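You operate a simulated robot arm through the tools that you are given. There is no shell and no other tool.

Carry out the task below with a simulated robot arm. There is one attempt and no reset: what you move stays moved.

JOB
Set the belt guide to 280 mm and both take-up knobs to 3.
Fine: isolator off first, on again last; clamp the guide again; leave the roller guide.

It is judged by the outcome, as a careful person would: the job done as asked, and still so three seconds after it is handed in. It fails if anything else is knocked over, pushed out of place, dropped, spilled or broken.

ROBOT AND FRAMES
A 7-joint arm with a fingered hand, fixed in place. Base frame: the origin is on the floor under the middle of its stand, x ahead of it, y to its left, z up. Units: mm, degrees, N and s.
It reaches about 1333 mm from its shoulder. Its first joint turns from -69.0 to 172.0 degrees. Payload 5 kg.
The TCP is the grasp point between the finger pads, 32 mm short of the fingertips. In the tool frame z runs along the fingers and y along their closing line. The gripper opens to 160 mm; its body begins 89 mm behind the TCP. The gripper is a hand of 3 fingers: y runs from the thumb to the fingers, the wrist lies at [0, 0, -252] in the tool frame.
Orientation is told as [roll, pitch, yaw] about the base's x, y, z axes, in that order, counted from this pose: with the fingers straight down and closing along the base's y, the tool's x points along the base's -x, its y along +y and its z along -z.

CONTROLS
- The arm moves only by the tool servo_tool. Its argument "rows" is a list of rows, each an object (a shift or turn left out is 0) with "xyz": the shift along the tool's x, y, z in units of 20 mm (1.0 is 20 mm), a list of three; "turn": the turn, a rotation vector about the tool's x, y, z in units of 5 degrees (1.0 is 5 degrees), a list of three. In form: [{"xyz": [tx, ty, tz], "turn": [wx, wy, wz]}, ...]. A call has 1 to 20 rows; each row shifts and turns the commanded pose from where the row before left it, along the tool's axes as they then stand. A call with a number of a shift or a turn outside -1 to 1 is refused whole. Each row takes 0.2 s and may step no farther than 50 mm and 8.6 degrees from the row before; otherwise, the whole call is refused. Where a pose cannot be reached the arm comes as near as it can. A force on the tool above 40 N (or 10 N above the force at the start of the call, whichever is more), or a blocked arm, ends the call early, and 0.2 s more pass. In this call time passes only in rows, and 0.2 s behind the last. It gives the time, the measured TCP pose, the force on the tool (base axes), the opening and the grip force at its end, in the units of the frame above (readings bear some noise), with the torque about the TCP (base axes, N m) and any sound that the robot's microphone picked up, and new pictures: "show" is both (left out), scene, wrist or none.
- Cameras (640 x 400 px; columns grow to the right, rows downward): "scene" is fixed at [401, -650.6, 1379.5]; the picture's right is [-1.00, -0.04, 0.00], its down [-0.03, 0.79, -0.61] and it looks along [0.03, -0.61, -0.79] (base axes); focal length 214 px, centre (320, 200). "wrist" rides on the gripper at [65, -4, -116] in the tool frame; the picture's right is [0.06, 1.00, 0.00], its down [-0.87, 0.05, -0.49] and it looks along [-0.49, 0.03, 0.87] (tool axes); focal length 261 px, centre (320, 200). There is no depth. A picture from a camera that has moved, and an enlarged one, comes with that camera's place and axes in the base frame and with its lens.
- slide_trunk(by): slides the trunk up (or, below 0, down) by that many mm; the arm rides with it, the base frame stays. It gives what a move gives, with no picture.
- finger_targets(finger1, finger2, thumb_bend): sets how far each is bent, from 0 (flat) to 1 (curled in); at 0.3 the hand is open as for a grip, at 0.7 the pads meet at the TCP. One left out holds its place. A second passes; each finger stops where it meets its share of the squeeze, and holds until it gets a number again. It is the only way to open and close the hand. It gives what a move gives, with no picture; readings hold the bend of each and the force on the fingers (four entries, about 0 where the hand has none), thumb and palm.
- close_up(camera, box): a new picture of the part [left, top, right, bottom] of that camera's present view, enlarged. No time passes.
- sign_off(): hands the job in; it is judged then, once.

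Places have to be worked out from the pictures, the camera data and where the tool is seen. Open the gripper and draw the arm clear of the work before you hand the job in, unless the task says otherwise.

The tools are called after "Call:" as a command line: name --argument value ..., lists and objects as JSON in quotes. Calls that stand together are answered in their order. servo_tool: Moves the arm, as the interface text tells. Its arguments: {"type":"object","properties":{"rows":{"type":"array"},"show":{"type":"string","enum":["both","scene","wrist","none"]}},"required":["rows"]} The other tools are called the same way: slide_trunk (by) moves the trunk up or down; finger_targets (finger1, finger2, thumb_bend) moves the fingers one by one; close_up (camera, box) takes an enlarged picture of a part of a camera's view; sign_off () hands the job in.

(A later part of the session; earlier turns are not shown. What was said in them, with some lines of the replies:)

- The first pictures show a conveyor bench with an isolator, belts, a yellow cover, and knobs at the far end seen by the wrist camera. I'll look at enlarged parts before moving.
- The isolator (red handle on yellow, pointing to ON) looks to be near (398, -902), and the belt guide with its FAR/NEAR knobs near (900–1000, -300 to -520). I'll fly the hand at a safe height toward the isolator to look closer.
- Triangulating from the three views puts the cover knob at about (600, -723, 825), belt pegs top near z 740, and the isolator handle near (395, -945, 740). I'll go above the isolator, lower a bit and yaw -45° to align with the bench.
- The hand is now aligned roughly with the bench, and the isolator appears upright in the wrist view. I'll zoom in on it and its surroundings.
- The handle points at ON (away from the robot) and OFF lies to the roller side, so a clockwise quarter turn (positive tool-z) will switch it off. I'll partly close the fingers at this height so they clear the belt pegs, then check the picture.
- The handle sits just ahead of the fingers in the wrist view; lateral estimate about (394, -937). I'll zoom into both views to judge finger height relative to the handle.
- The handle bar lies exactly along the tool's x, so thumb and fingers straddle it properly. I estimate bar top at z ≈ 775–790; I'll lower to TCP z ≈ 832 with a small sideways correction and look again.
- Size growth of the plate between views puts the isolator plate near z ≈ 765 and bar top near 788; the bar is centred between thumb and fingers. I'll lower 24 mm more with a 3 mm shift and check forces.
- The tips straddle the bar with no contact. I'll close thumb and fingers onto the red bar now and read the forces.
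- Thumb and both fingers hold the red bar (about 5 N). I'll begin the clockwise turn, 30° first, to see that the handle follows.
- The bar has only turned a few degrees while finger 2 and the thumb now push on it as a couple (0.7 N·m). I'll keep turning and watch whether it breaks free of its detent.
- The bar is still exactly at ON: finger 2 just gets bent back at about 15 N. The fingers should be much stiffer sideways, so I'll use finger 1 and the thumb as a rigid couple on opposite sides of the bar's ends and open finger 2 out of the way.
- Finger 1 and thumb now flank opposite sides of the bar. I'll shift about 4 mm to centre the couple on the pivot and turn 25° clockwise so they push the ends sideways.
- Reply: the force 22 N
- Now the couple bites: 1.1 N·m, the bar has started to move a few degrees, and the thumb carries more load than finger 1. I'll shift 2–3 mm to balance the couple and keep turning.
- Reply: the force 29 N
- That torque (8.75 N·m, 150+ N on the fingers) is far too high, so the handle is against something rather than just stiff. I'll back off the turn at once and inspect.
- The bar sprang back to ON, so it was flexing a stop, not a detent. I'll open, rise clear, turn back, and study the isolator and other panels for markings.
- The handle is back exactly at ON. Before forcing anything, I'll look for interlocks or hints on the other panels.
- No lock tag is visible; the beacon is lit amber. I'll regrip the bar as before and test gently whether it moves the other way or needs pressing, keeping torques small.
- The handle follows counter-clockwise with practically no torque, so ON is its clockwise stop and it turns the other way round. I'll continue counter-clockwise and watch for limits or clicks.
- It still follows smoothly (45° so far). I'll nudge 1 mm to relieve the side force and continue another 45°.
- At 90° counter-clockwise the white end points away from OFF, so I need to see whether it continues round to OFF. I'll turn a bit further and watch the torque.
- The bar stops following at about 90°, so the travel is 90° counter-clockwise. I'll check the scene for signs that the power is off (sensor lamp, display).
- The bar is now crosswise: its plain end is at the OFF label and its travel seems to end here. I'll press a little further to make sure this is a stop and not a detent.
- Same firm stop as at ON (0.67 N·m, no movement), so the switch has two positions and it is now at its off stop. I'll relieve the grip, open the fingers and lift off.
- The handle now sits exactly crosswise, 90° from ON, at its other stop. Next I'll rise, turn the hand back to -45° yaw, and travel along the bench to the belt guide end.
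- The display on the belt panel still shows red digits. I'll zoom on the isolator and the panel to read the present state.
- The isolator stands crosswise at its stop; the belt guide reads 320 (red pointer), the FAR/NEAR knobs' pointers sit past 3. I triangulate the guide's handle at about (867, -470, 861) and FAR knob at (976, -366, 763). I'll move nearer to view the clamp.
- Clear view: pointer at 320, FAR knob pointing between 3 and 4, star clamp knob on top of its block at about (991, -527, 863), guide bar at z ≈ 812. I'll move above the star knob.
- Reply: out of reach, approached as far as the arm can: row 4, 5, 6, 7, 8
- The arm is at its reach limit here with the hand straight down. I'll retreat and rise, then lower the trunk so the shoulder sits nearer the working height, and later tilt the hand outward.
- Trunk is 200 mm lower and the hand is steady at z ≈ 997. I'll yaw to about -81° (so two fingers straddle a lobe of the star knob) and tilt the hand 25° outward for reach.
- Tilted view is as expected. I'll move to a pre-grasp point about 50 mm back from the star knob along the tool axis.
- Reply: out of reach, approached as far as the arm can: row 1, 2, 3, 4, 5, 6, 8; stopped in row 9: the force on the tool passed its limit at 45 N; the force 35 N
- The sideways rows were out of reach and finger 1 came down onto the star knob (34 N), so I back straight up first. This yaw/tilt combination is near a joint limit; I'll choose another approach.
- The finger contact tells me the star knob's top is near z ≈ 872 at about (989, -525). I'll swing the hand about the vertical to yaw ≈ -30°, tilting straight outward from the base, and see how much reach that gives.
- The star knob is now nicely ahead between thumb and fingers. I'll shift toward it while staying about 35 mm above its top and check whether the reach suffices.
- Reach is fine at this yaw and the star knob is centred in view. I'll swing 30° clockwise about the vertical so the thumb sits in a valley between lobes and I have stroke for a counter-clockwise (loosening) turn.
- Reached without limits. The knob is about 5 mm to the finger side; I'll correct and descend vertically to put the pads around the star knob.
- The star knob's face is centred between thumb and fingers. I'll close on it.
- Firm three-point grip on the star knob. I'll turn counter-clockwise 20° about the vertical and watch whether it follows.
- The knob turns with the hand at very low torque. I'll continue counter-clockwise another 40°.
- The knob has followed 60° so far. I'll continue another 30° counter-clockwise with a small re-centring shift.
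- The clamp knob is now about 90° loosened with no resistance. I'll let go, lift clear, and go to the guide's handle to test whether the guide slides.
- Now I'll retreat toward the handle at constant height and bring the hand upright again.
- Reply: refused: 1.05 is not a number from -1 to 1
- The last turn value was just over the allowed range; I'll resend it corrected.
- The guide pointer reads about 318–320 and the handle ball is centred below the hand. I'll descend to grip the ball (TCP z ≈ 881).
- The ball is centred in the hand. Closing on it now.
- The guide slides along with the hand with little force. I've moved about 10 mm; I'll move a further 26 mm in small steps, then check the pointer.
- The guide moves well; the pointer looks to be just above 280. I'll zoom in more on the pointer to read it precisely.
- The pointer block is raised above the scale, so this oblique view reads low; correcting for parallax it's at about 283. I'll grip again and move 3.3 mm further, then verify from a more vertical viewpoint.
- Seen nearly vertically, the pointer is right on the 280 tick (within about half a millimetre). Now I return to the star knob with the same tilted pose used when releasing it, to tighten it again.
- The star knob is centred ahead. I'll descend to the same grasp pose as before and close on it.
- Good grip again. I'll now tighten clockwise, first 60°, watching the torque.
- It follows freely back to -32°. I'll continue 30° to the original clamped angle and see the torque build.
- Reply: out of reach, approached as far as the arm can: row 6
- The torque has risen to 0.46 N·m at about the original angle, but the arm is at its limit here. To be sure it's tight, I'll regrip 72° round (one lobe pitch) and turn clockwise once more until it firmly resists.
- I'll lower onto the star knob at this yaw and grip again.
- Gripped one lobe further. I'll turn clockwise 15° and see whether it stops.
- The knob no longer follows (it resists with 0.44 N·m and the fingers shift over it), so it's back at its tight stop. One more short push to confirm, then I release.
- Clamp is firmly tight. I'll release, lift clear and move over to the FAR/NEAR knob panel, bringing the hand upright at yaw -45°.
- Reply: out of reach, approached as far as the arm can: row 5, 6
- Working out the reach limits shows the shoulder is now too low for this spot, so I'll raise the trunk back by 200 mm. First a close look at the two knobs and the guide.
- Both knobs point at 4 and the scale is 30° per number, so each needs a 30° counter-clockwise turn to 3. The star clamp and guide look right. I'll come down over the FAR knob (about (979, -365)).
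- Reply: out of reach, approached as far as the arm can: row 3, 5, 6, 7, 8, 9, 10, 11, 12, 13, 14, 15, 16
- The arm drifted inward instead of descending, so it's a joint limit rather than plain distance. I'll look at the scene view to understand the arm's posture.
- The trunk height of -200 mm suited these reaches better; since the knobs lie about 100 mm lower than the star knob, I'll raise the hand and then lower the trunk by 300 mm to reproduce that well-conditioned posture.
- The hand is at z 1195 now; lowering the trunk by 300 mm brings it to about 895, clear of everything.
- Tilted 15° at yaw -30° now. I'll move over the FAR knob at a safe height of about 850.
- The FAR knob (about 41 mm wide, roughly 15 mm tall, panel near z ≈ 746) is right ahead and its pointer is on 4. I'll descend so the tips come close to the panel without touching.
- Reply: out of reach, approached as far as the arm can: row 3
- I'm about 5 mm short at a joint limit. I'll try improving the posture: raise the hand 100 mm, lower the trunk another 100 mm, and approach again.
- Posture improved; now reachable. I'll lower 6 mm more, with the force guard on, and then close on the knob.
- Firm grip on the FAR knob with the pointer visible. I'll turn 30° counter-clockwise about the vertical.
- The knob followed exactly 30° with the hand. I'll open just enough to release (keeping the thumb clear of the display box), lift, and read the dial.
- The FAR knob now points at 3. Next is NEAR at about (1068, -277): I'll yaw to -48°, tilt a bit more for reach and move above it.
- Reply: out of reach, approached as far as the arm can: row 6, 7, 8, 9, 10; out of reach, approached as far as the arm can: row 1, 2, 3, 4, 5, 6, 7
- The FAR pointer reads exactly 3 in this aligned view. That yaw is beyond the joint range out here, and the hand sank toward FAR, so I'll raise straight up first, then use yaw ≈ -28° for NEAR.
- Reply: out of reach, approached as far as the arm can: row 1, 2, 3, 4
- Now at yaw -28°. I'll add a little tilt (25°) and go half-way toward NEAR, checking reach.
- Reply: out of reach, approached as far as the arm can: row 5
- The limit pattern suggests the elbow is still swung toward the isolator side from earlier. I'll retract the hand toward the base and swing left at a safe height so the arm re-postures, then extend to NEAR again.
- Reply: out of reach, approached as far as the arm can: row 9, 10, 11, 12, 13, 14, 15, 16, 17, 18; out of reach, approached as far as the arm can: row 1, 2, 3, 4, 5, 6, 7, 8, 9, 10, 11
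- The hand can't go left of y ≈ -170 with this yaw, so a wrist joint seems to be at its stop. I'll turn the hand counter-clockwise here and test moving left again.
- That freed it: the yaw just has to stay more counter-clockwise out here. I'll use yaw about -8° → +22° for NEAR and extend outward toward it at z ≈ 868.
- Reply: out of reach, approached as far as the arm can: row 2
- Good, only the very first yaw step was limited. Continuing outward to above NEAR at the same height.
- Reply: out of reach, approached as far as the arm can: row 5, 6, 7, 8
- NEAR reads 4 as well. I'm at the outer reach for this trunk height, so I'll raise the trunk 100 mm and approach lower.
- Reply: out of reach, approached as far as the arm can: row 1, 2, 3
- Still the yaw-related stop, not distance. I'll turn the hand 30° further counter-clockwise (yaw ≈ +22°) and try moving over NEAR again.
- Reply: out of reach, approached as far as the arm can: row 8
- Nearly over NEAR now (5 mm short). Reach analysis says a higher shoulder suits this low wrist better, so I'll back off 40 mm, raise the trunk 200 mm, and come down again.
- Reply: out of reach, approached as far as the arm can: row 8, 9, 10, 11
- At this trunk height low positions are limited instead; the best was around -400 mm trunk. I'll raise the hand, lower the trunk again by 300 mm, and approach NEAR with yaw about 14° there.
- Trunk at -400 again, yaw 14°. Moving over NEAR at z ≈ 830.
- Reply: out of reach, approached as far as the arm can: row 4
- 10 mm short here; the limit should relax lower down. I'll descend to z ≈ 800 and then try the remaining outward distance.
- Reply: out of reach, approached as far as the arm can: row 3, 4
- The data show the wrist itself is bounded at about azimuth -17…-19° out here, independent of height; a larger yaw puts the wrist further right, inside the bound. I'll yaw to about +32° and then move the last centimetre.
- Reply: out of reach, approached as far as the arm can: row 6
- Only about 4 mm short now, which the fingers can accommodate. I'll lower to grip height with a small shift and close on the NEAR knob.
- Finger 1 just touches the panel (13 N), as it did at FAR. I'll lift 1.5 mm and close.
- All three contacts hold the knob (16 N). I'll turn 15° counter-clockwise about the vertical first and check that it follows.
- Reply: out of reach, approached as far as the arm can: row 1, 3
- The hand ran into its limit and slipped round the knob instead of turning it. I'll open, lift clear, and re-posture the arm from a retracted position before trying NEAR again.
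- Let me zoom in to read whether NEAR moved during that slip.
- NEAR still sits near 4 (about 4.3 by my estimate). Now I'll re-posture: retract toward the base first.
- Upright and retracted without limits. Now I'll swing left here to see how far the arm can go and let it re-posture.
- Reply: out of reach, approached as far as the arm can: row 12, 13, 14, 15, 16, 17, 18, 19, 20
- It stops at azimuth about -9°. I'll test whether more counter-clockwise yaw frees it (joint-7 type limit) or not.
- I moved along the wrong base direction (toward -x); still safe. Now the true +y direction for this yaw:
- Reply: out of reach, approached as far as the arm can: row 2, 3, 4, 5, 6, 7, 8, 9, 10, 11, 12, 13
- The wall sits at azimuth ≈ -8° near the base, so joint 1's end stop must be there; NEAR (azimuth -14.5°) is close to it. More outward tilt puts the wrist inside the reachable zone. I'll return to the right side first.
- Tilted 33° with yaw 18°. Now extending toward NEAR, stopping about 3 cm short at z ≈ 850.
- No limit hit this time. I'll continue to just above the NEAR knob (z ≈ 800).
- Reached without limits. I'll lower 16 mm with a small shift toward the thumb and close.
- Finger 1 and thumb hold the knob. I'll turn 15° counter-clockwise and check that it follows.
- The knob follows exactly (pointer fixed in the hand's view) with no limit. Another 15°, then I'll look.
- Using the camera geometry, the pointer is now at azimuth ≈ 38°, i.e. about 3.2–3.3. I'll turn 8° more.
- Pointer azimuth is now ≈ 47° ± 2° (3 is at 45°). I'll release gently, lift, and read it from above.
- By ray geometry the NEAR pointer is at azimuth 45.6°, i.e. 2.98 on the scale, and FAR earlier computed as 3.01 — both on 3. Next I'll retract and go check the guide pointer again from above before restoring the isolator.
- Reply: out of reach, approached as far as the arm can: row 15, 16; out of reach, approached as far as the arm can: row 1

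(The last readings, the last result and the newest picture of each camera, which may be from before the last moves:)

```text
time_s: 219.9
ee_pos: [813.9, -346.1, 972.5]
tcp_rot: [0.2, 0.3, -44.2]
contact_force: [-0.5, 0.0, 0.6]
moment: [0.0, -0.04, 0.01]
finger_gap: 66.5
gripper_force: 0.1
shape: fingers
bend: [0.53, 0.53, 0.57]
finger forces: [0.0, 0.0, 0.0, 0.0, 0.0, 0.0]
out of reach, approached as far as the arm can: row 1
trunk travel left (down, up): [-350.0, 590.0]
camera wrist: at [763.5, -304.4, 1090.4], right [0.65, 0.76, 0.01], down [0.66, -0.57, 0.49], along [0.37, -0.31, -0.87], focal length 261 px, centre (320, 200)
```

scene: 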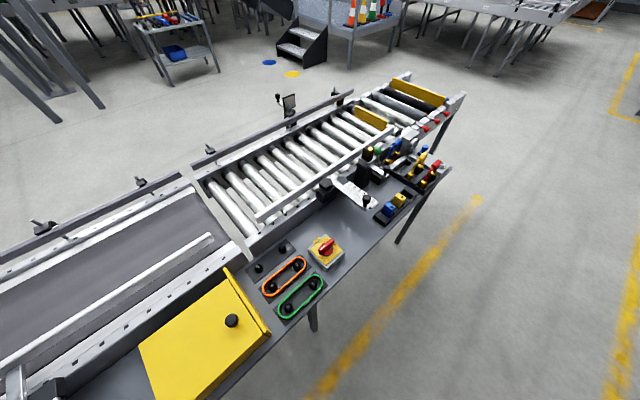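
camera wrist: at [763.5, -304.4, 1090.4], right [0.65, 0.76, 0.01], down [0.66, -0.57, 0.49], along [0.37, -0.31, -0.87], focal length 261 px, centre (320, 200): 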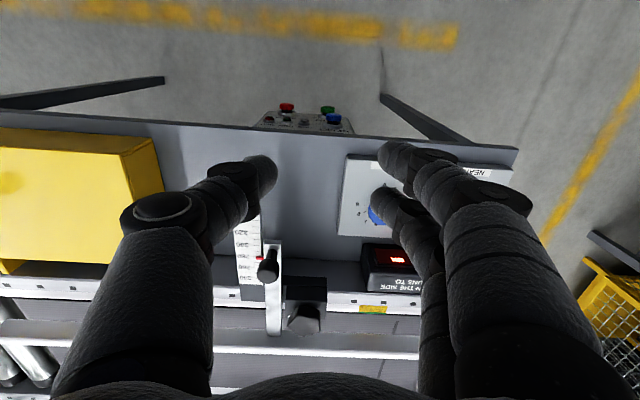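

I'll raise the trunk 200 mm again (as when I read the guide before) and move to the same viewpoint over the guide.

Call:
slide_trunk --by 200

Call:
servo_tool --rows '[{"xyz": [-0.9, -0.27, 0.85]}, {"xyz": [-0.9, -0.27, 0.85]}, {"xyz": [-0.9, -0.27, 0.85]}, {"xyz": [-0.9, -0.27, 0.85]}, {"xyz": [-0.9, -0.27, 0.85]}, {"xyz": [-0.9, -0.27, 0.85]}, {"xyz": [-0.9, -0.27, 0.85]}, {"xyz": [-0.9, -0.27, 0.85]}, {"xyz": [-0.9, -0.27, 0.85]}, {"xyz": [-0.9, -0.27, 0.85]}]' --show "wrist"

Call:
close_up --camera "wrist" --box '[250, 60, 350, 140]'

Call:
close_up --camera "wrist" --box '[400, 10, 600, 180]'

```text
time_s: 222.1
ee_pos: [814.8, -347.6, 1171.0]
tcp_rot: [0.3, 0.3, -44.2]
contact_force: [0.5, -0.1, 0.1]
moment: [0.03, 0.0, 0.01]
finger_gap: 66.6
gripper_force: 0.1
shape: fingers
bend: [0.53, 0.53, 0.57]
finger forces: [0.1, 0.0, 0.0, 0.0, 0.0, 0.0]
trunk travel left (down, up): [-550.0, 390.0]
```

```text
time_s: 224.3
ee_pos: [905.9, -509.8, 998.7]
tcp_rot: [0.4, 0.2, -44.3]
contact_force: [0.2, 0.7, -0.9]
moment: [-0.02, 0.03, -0.03]
finger_gap: 66.8
gripper_force: 0.0
shape: fingers
bend: [0.53, 0.53, 0.57]
finger forces: [0.1, 0.1, 0.0, 0.0, 0.0, 0.1]
trunk travel left (down, up): [-550.0, 390.0]
camera wrist: at [855.8, -468.7, 1117.2], right [0.65, 0.76, 0.01], down [0.66, -0.57, 0.49], along [0.37, -0.31, -0.87], focal length 261 px, centre (320, 200)
```

wrist: 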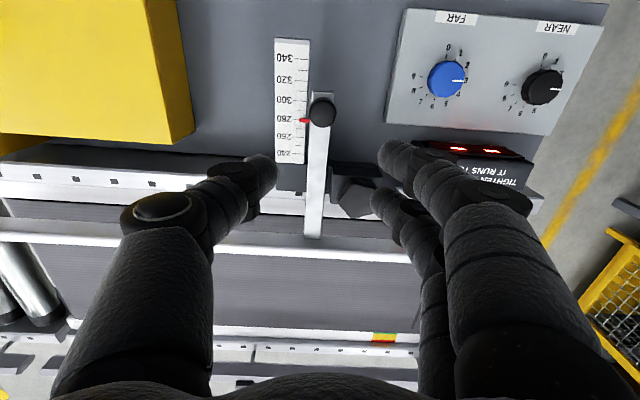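

```text
5.00 times, centred on (300, 100) of wrist
camera zoom: at [855.8, -468.7, 1117.2], right [0.65, 0.76, 0.01], down [0.66, -0.57, 0.49], along [0.37, -0.31, -0.87], focal length 1303 px, centre (420, 700)
```

zoom: 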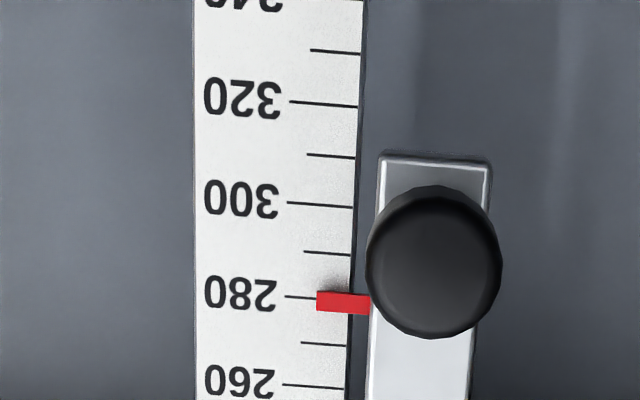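

```text
2.35 times, centred on (500, 95) of wrist
camera zoom: at [855.8, -468.7, 1117.2], right [0.65, 0.76, 0.01], down [0.66, -0.57, 0.49], along [0.37, -0.31, -0.87], focal length 613 px, centre (-104, 447)
```

zoom: 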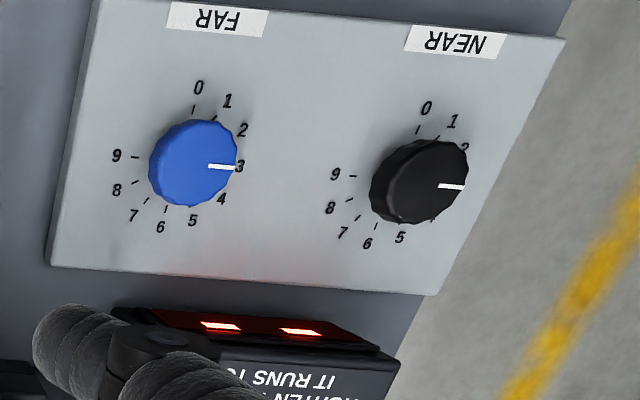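

Everything reads right: FAR 3, NEAR 3, guide at 280 (parallax-corrected 280 ± 0.5). Now back to the isolator: raise the trunk to its original height and travel along the bench.

Call:
slide_trunk --by 200

Call:
servo_tool --rows '[{"xyz": [0.3, -0.977, 0.1]}, {"xyz": [0.3, -0.977, 0.1]}, {"xyz": [0.3, -0.977, 0.1]}, {"xyz": [0.106, -0.977, 0.2]}, {"xyz": [0.106, -0.977, 0.2]}, {"xyz": [0.106, -0.977, 0.2]}, {"xyz": [0.106, -0.977, 0.2]}, {"xyz": [0.106, -0.977, 0.2]}, {"xyz": [0.106, -0.977, 0.2]}, {"xyz": [0.106, -0.977, 0.2]}, {"xyz": [0.106, -0.977, 0.2]}, {"xyz": [0.106, -0.977, 0.2]}, {"xyz": [0.106, -0.977, 0.2]}, {"xyz": [0.106, -0.977, 0.2]}, {"xyz": [0.106, -0.977, 0.2]}, {"xyz": [0.106, -0.977, 0.2]}, {"xyz": [0.106, -0.977, 0.2]}]' --show "none"

```text
time_s: 226.4
ee_pos: [904.6, -509.3, 1199.0]
tcp_rot: [0.3, 0.3, -44.3]
contact_force: [-0.4, 0.4, -0.2]
moment: [-0.01, 0.02, -0.01]
finger_gap: 66.5
gripper_force: 0.1
shape: fingers
bend: [0.53, 0.53, 0.57]
finger forces: [0.1, 0.0, 0.0, 0.1, 0.0, 0.0]
trunk travel left (down, up): [-750.0, 190.0]
```

```text
time_s: 230.0
ee_pos: [640.7, -714.9, 1137.0]
tcp_rot: [0.5, 0.4, -44.1]
contact_force: [-1.0, 0.5, 0.3]
moment: [0.02, 0.01, 0.02]
finger_gap: 66.3
gripper_force: 0.1
shape: fingers
bend: [0.53, 0.53, 0.57]
finger forces: [0.1, 0.0, 0.1, 0.0, 0.0, 0.1]
trunk travel left (down, up): [-750.0, 190.0]
```

Continuing to above the isolator, then yawing to +45° to match the crosswise bar.

Call:
servo_tool --rows '[{"xyz": [0.077, -0.976, 0.4]}, {"xyz": [0.077, -0.976, 0.4]}, {"xyz": [0.077, -0.976, 0.4]}, {"xyz": [0.077, -0.976, 0.4]}, {"xyz": [0.077, -0.976, 0.4]}, {"xyz": [0.077, -0.976, 0.4]}, {"xyz": [0.077, -0.976, 0.4]}, {"xyz": [0.077, -0.976, 0.4]}, {"xyz": [0.077, -0.976, 0.4]}, {"xyz": [0.077, -0.976, 0.4]}, {"xyz": [0.077, -0.976, 0.4]}, {"xyz": [0.077, -0.976, 0.4]}, {"xyz": [0.077, -0.976, 0.4]}, {"xyz": [0.077, -0.976, 0.4]}, {"xyz": [0.077, -0.976, 0.4]}, {"xyz": [0.077, -0.976, 0.4]}, {"xyz": [0.077, -0.976, 0.4]}]' --show "none"

Call:
servo_tool --rows '[{"turn": [0, 0, -1]}, {"turn": [0, 0, -1]}, {"turn": [0, 0, -1]}, {"turn": [0, 0, -1]}, {"turn": [0, 0, -1]}, {"turn": [0, 0, -1]}, {"turn": [0, 0, -1]}, {"turn": [0, 0, -1]}, {"turn": [0, 0, -1]}, {"turn": [0, 0, -1]}, {"turn": [0, 0, -1]}, {"turn": [0, 0, -1]}, {"turn": [0, 0, -1]}, {"turn": [0, 0, -1]}, {"turn": [0, 0, -1]}, {"turn": [0, 0, -1]}, {"turn": [0, 0, -1]}, {"turn": [0, 0, -0.82]}]' --show "both"

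Call:
close_up --camera "wrist" --box '[240, 20, 420, 180]'

```text
time_s: 233.6
ee_pos: [392.2, -934.4, 996.4]
tcp_rot: [0.4, 0.4, -44.2]
contact_force: [0.4, 0.6, -0.5]
moment: [0.0, -0.02, 0.0]
finger_gap: 66.4
gripper_force: 0.1
shape: fingers
bend: [0.53, 0.53, 0.57]
finger forces: [0.0, 0.0, 0.0, 0.1, 0.0, 0.1]
trunk travel left (down, up): [-750.0, 190.0]
```

```text
time_s: 237.4
ee_pos: [391.1, -933.6, 999.0]
tcp_rot: [0.3, -0.3, 44.9]
contact_force: [0.2, -0.2, 0.0]
moment: [0.01, -0.02, 0.01]
finger_gap: 66.4
gripper_force: 0.0
shape: fingers
bend: [0.53, 0.53, 0.57]
finger forces: [0.0, 0.1, 0.0, 0.1, 0.0, 0.1]
trunk travel left (down, up): [-750.0, 190.0]
camera wrist: at [347.2, -983.7, 1115.5], right [-0.75, 0.66, 0.01], down [0.58, 0.65, 0.5], along [0.33, 0.38, -0.87], focal length 261 px, centre (320, 200)
```

scene: 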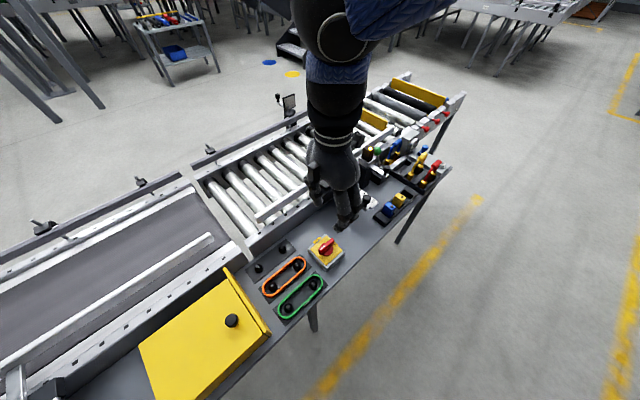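
wrist: 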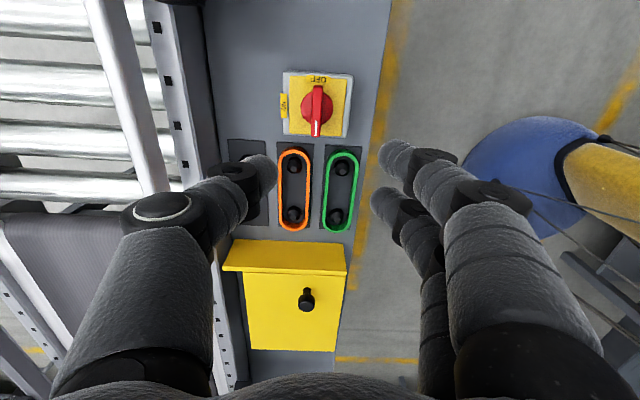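

```text
2.50 times, centred on (330, 100) of wrist
camera zoom: at [347.2, -983.7, 1115.5], right [-0.75, 0.66, 0.01], down [0.58, 0.65, 0.5], along [0.33, 0.38, -0.87], focal length 652 px, centre (295, 450)
```

zoom: 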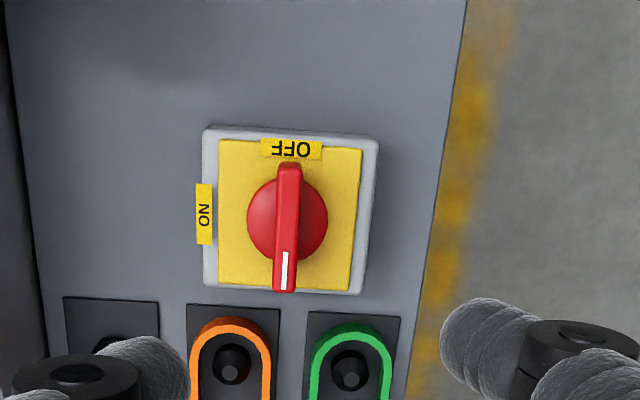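

The handle is still crosswise. I'll descend to the same grasp height over the bar and grip it.

Call:
servo_tool --rows '[{"xyz": [0.12, -0.05, 1]}, {"xyz": [0, 0, 1]}, {"xyz": [0, 0, 1]}, {"xyz": [0, 0, 1]}, {"xyz": [0, 0, 1]}, {"xyz": [0, 0, 1]}, {"xyz": [0, 0, 1]}, {"xyz": [0, 0, 1]}, {"xyz": [0, 0, 1]}, {"xyz": [0, 0, 0.5]}]' --show "wrist"

Call:
finger_targets --finger1 0.7 --finger2 0.7 --thumb_bend 0.7

Call:
close_up --camera "wrist" --box '[220, 80, 420, 240]'

```text
time_s: 239.6
ee_pos: [390.6, -932.5, 806.9]
tcp_rot: [0.3, -0.3, 45.0]
contact_force: [0.8, 0.2, -0.3]
moment: [0.02, 0.04, 0.0]
finger_gap: 66.9
gripper_force: 0.0
shape: fingers
bend: [0.53, 0.53, 0.57]
finger forces: [0.0, 0.0, 0.0, 0.0, 0.0, 0.1]
trunk travel left (down, up): [-750.0, 190.0]
camera wrist: at [345.8, -983.1, 924.9], right [-0.75, 0.66, 0.0], down [0.58, 0.65, 0.5], along [0.33, 0.38, -0.87], focal length 261 px, centre (320, 200)
```

wrist: 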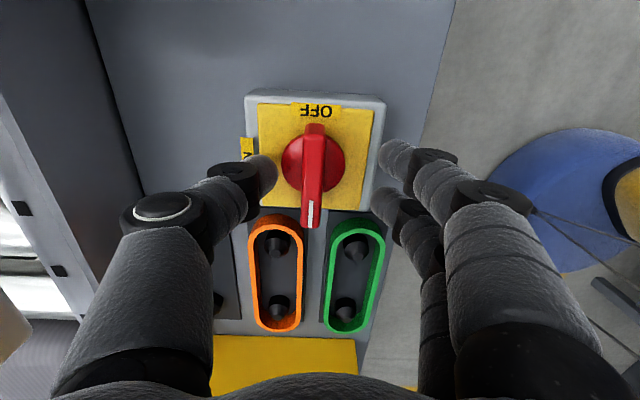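

```text
time_s: 240.6
ee_pos: [390.1, -933.8, 805.9]
tcp_rot: [0.2, -0.4, 44.9]
contact_force: [3.5, -4.8, -1.5]
moment: [-0.09, -0.05, -0.02]
finger_gap: 19.8
gripper_force: 4.8
shape: fingers
bend: [0.69, 0.69, 0.68]
finger forces: [0.6, 0.6, 0.0, 0.0, 7.2, 0.0]
trunk travel left (down, up): [-750.0, 190.0]
```

```text
2.50 times, centred on (320, 160) of wrist
camera zoom: at [346.3, -983.4, 924.6], right [-0.75, 0.66, 0.01], down [0.58, 0.65, 0.5], along [0.33, 0.38, -0.87], focal length 652 px, centre (320, 300)
```

zoom: 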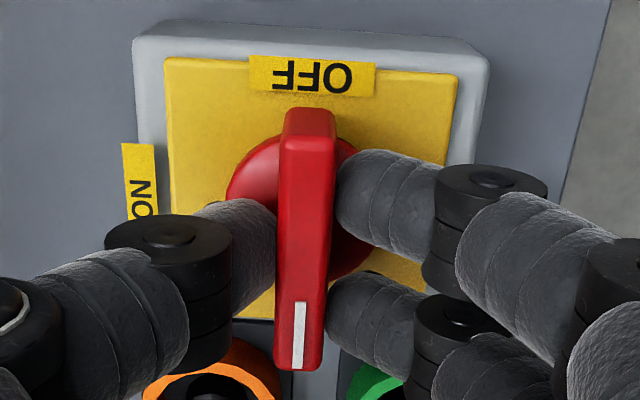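

Gripped. I'll turn clockwise 45° first, with a small re-centring shift.

Call:
servo_tool --rows '[{"xyz": [0, -0.07, 0], "turn": [0, 0, 1]}, {"turn": [0, 0, 1]}, {"turn": [0, 0, 1]}, {"turn": [0, 0, 1]}, {"turn": [0, 0, 1]}, {"turn": [0, 0, 1]}, {"turn": [0, 0, 1]}, {"turn": [0, 0, 1]}, {"turn": [0, 0, 1]}]' --show "wrist"

```text
time_s: 242.6
ee_pos: [391.6, -935.2, 807.7]
tcp_rot: [0.4, 0.0, -0.1]
contact_force: [4.8, -1.3, -1.9]
moment: [0.02, -0.14, 0.05]
finger_gap: 18.8
gripper_force: 3.9
shape: fingers
bend: [0.69, 0.68, 0.68]
finger forces: [1.1, 2.3, 0.0, 0.1, 4.8, 0.0]
trunk travel left (down, up): [-750.0, 190.0]
camera wrist: at [325.6, -939.6, 925.7], right [-0.06, 1.0, 0.01], down [0.87, 0.05, 0.49], along [0.49, 0.04, -0.87], focal length 261 px, centre (320, 200)
```

wrist: 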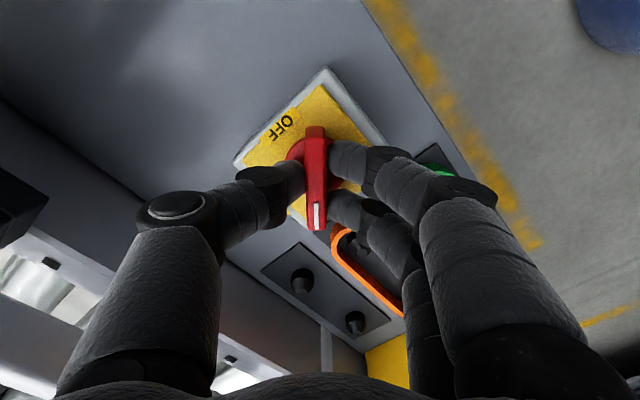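

The handle follows. Turning the remaining 45° plus a few degrees to seat it against the ON stop.

Call:
servo_tool --rows '[{"turn": [0, 0, 1]}, {"turn": [0, 0, 1]}, {"turn": [0, 0, 1]}, {"turn": [0, 0, 1]}, {"turn": [0, 0, 1]}, {"turn": [0, 0, 1]}, {"turn": [0, 0, 1]}, {"turn": [0, 0, 1]}, {"turn": [0, 0, 1]}, {"turn": [0, 0, 1]}, {"turn": [0, 0, 0.8]}]' --show "wrist"

Call:
close_up --camera "wrist" --box '[220, 80, 420, 240]'

```text
time_s: 245.0
ee_pos: [392.0, -935.9, 807.0]
tcp_rot: [0.2, 0.4, -54.2]
contact_force: [4.5, -1.7, 0.5]
moment: [-0.05, -0.13, 0.1]
finger_gap: 18.4
gripper_force: 5.0
shape: fingers
bend: [0.69, 0.68, 0.69]
finger forces: [1.1, 4.9, 0.0, 0.1, 3.8, 0.0]
trunk travel left (down, up): [-750.0, 190.0]
camera wrist: at [348.8, -885.5, 926.4], right [0.77, 0.63, 0.01], down [0.55, -0.68, 0.49], along [0.31, -0.37, -0.87], focal length 261 px, centre (320, 200)
```

wrist: 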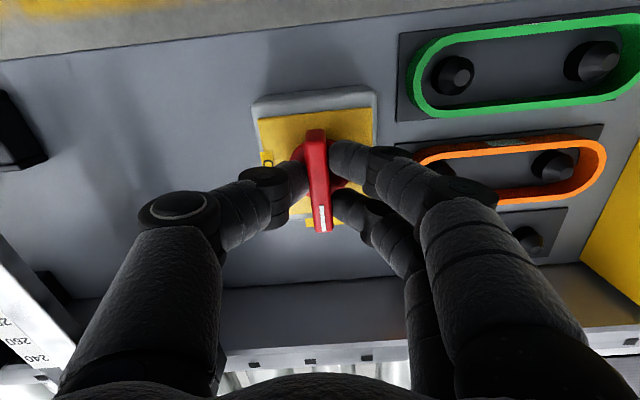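

```text
2.50 times, centred on (320, 160) of wrist
camera zoom: at [348.8, -885.5, 926.4], right [0.77, 0.63, 0.01], down [0.55, -0.68, 0.49], along [0.31, -0.37, -0.87], focal length 652 px, centre (320, 300)
```

zoom: 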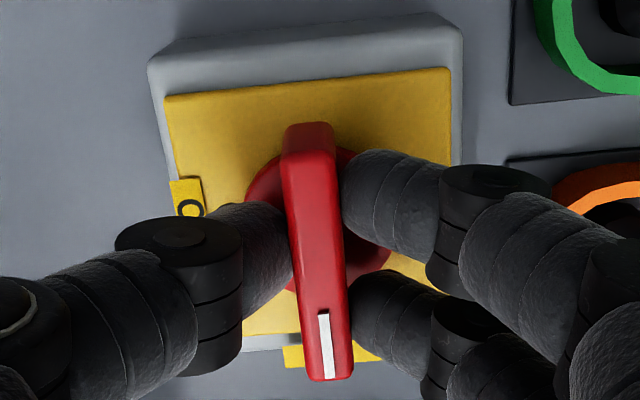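

The bar is back on ON, exactly aligned with its label and resting against the stop. I'll relax the hand by 7° to be in line with the bar, open, and lift.

Call:
servo_tool --rows '[{"turn": [0, 0, -0.7]}, {"turn": [0, 0, -0.7]}]' --show "none"

Call:
finger_targets --finger1 0.5 --finger2 0.5 --thumb_bend 0.5

Call:
servo_tool --rows '[{"xyz": [0, 0, -1]}, {"xyz": [0, 0, -1]}, {"xyz": [0, 0, -1]}, {"xyz": [0, 0, -1]}, {"xyz": [0, 0, -1]}, {"xyz": [0, 0, -1]}, {"xyz": [0, 0, -1]}, {"xyz": [0, 0, -1]}, {"xyz": [0, 0, -1]}, {"xyz": [0, 0, -1]}]' --show "both"

Call:
close_up --camera "wrist" --box '[240, 40, 400, 180]'

```text
time_s: 245.6
ee_pos: [391.0, -935.6, 808.1]
tcp_rot: [0.3, 0.3, -47.1]
contact_force: [3.1, -0.9, -0.8]
moment: [0.0, -0.07, -0.03]
finger_gap: 19.0
gripper_force: 4.4
shape: fingers
bend: [0.68, 0.68, 0.69]
finger forces: [2.6, 2.5, 0.0, 0.0, 3.5, 0.0]
trunk travel left (down, up): [-750.0, 190.0]
```

```text
time_s: 246.6
ee_pos: [389.9, -935.5, 808.6]
tcp_rot: [0.3, 0.3, -47.1]
contact_force: [-0.9, -0.1, 1.1]
moment: [-0.01, -0.01, 0.0]
finger_gap: 86.5
gripper_force: 0.1
shape: fingers
bend: [0.5, 0.5, 0.5]
finger forces: [0.0, 0.0, 0.0, 0.0, 0.1, 0.0]
trunk travel left (down, up): [-750.0, 190.0]
```

```text
time_s: 248.8
ee_pos: [391.3, -935.7, 1009.6]
tcp_rot: [0.3, 0.3, -47.1]
contact_force: [-0.4, 0.9, -0.2]
moment: [0.0, -0.02, 0.01]
finger_gap: 86.5
gripper_force: 0.0
shape: fingers
bend: [0.5, 0.5, 0.5]
finger forces: [0.0, 0.0, 0.1, 0.0, 0.1, 0.0]
trunk travel left (down, up): [-750.0, 190.0]
camera wrist: at [342.7, -891.8, 1128.0], right [0.69, 0.73, 0.01], down [0.63, -0.6, 0.49], along [0.36, -0.33, -0.87], focal length 261 px, centre (320, 200)
```

scene: 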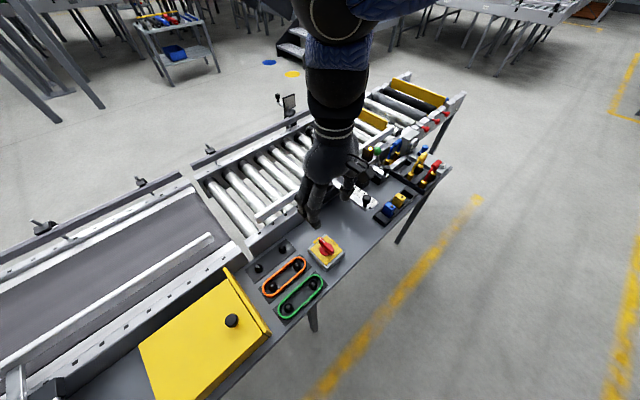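
wrist: 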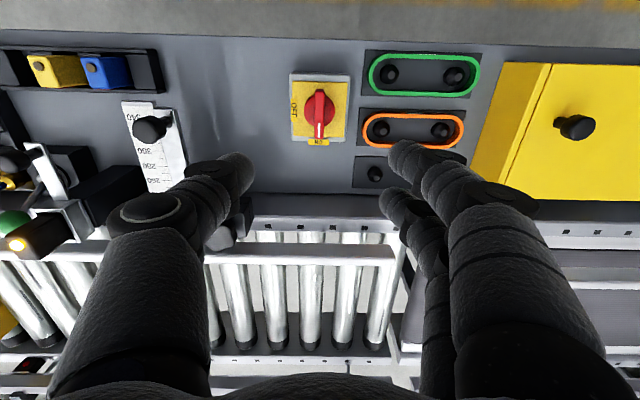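

```text
2.86 times, centred on (320, 110) of wrist
camera zoom: at [342.7, -891.8, 1128.0], right [0.69, 0.73, 0.01], down [0.63, -0.6, 0.49], along [0.36, -0.33, -0.87], focal length 745 px, centre (320, 457)
```

zoom: 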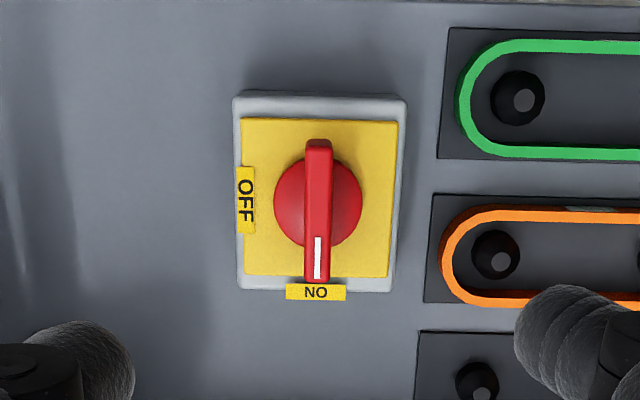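

The isolator points at ON again. I'll open the hand and draw the arm back toward its starting place, then check the whole scene.

Call:
servo_tool --rows '[{"xyz": [0.574, 0.95, -0.4]}, {"xyz": [0.574, 0.95, -0.4]}, {"xyz": [0.574, 0.95, -0.4]}, {"xyz": [0.574, 0.95, -0.4]}, {"xyz": [0.574, 0.95, -0.4]}, {"xyz": [0.574, 0.95, -0.4]}, {"xyz": [0.574, 0.95, -0.4]}, {"xyz": [0.574, 0.95, -0.4]}, {"xyz": [0.574, 0.95, -0.4]}, {"xyz": [0.574, 0.95, -0.4]}, {"xyz": [0.574, 0.95, -0.4]}, {"xyz": [0.574, 0.95, -0.4]}, {"xyz": [0.574, 0.95, -0.4]}, {"xyz": [0.574, 0.95, -0.4]}, {"xyz": [0.574, 0.95, -0.4]}, {"xyz": [0.574, 0.95, -0.4]}, {"xyz": [0.574, 0.95, -0.4]}, {"xyz": [0.574, 0.95, -0.4]}, {"xyz": [0.574, 0.95, -0.4]}, {"xyz": [0.574, 0.95, -0.4]}]' --show "both"

Call:
finger_targets --finger1 0.3 --finger2 0.3 --thumb_bend 0.3

Call:
close_up --camera "scene" --box '[320, 120, 480, 220]'

Call:
close_up --camera "scene" --box '[220, 200, 380, 300]'

```text
time_s: 253.0
ee_pos: [513.5, -510.0, 1171.9]
tcp_rot: [0.3, 0.3, -47.1]
contact_force: [0.1, -0.1, 1.3]
moment: [-0.03, 0.02, -0.02]
finger_gap: 86.8
gripper_force: 0.1
shape: fingers
bend: [0.5, 0.5, 0.5]
finger forces: [0.0, 0.0, 0.0, 0.0, 0.0, 0.0]
trunk travel left (down, up): [-750.0, 190.0]
camera wrist: at [465.6, -466.2, 1289.0], right [0.69, 0.72, 0.01], down [0.63, -0.6, 0.49], along [0.36, -0.33, -0.87], focal length 261 px, centre (320, 200)
```

scene: 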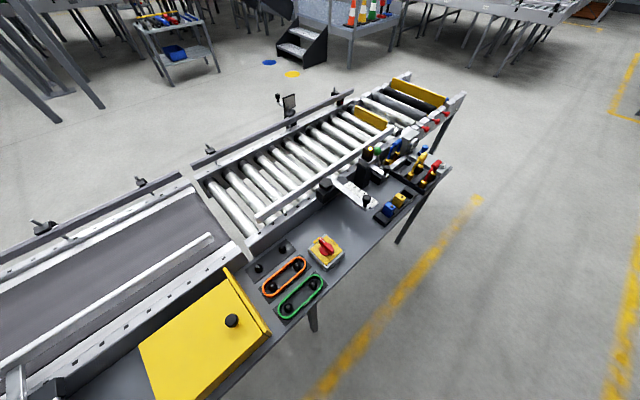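
wrist: 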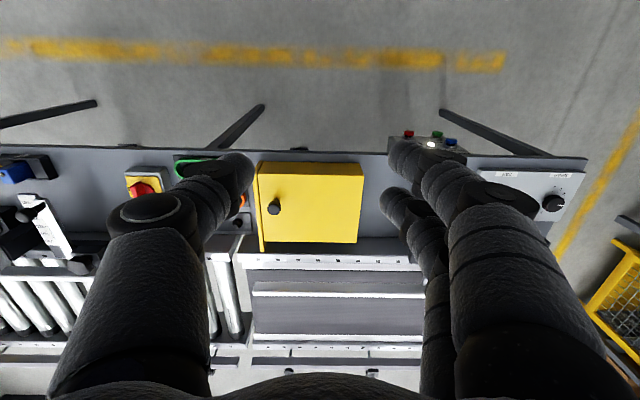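

```text
time_s: 254.0
ee_pos: [513.7, -511.5, 1171.2]
tcp_rot: [0.3, 0.3, -47.1]
contact_force: [-0.5, 0.2, -0.1]
moment: [-0.02, 0.01, 0.01]
finger_gap: 167.2
gripper_force: 0.0
shape: fingers
bend: [0.3, 0.3, 0.3]
finger forces: [0.0, 0.0, 0.1, 0.1, 0.1, 0.0]
trunk travel left (down, up): [-750.0, 190.0]
```

```text
4.00 times, centred on (400, 170) of scene
camera zoom: at [401.0, -650.6, 1379.5], right [-1.0, -0.04, 0.0], down [-0.03, 0.79, -0.61], along [0.03, -0.61, -0.79], focal length 858 px, centre (0, 320)
```

zoom: 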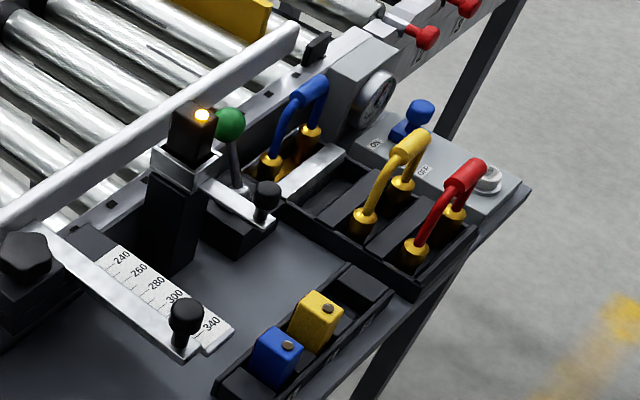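

```text
4.00 times, centred on (300, 250) of scene
camera zoom: at [401.0, -650.6, 1379.5], right [-1.0, -0.04, 0.0], down [-0.03, 0.79, -0.61], along [0.03, -0.61, -0.79], focal length 858 px, centre (400, 0)
```

zoom: 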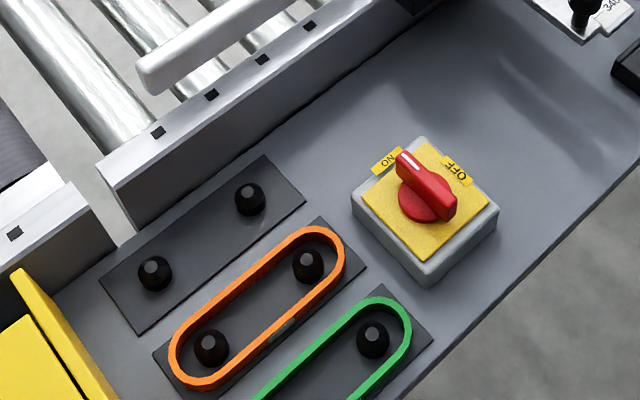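

The scene matches the start apart from the requested changes: isolator at ON, roller guide and belts untouched, belt guide clamped at 280, both take-up knobs on 3, hand open and clear. Handing in.

Call:
sign_off

```text
The job is handed in.
```

The belt guide is at 280 mm and clamped, and both take-up knobs are on 3. The isolator went off first and is back on ON. I left the roller guide alone, and in the last scene view it looks the same as at the start. The job is handed in.

- **Belt guide:** the pointer reads 280, to about half a millimetre after allowing for the viewing angle. I turned the clamp back to its tight stop, but did not push the guide afterwards to prove it holds.
- **Take-up knobs:** FAR and NEAR both started at 4. They now work out at about 3.01 and 2.98 from the camera geometry.
- **Isolator:** it only turns counter-clockwise from ON, to a stop 90° away. There the white mark points away from the OFF label, with the plain end at OFF. I took that as off, since there is no other position. The red display and the sensor lamp stayed lit throughout, so nothing else confirmed the power was cut.
- **Forces:**
  - Before finding the isolator's turning direction I pushed it the wrong way, up to about 8.75 N·m. It sprang back and worked normally afterwards.
  - One finger came down on the clamp knob at about 34 N and stopped; I saw no damage.
  - My first try at turning NEAR slipped and nudged it slightly before I set it.
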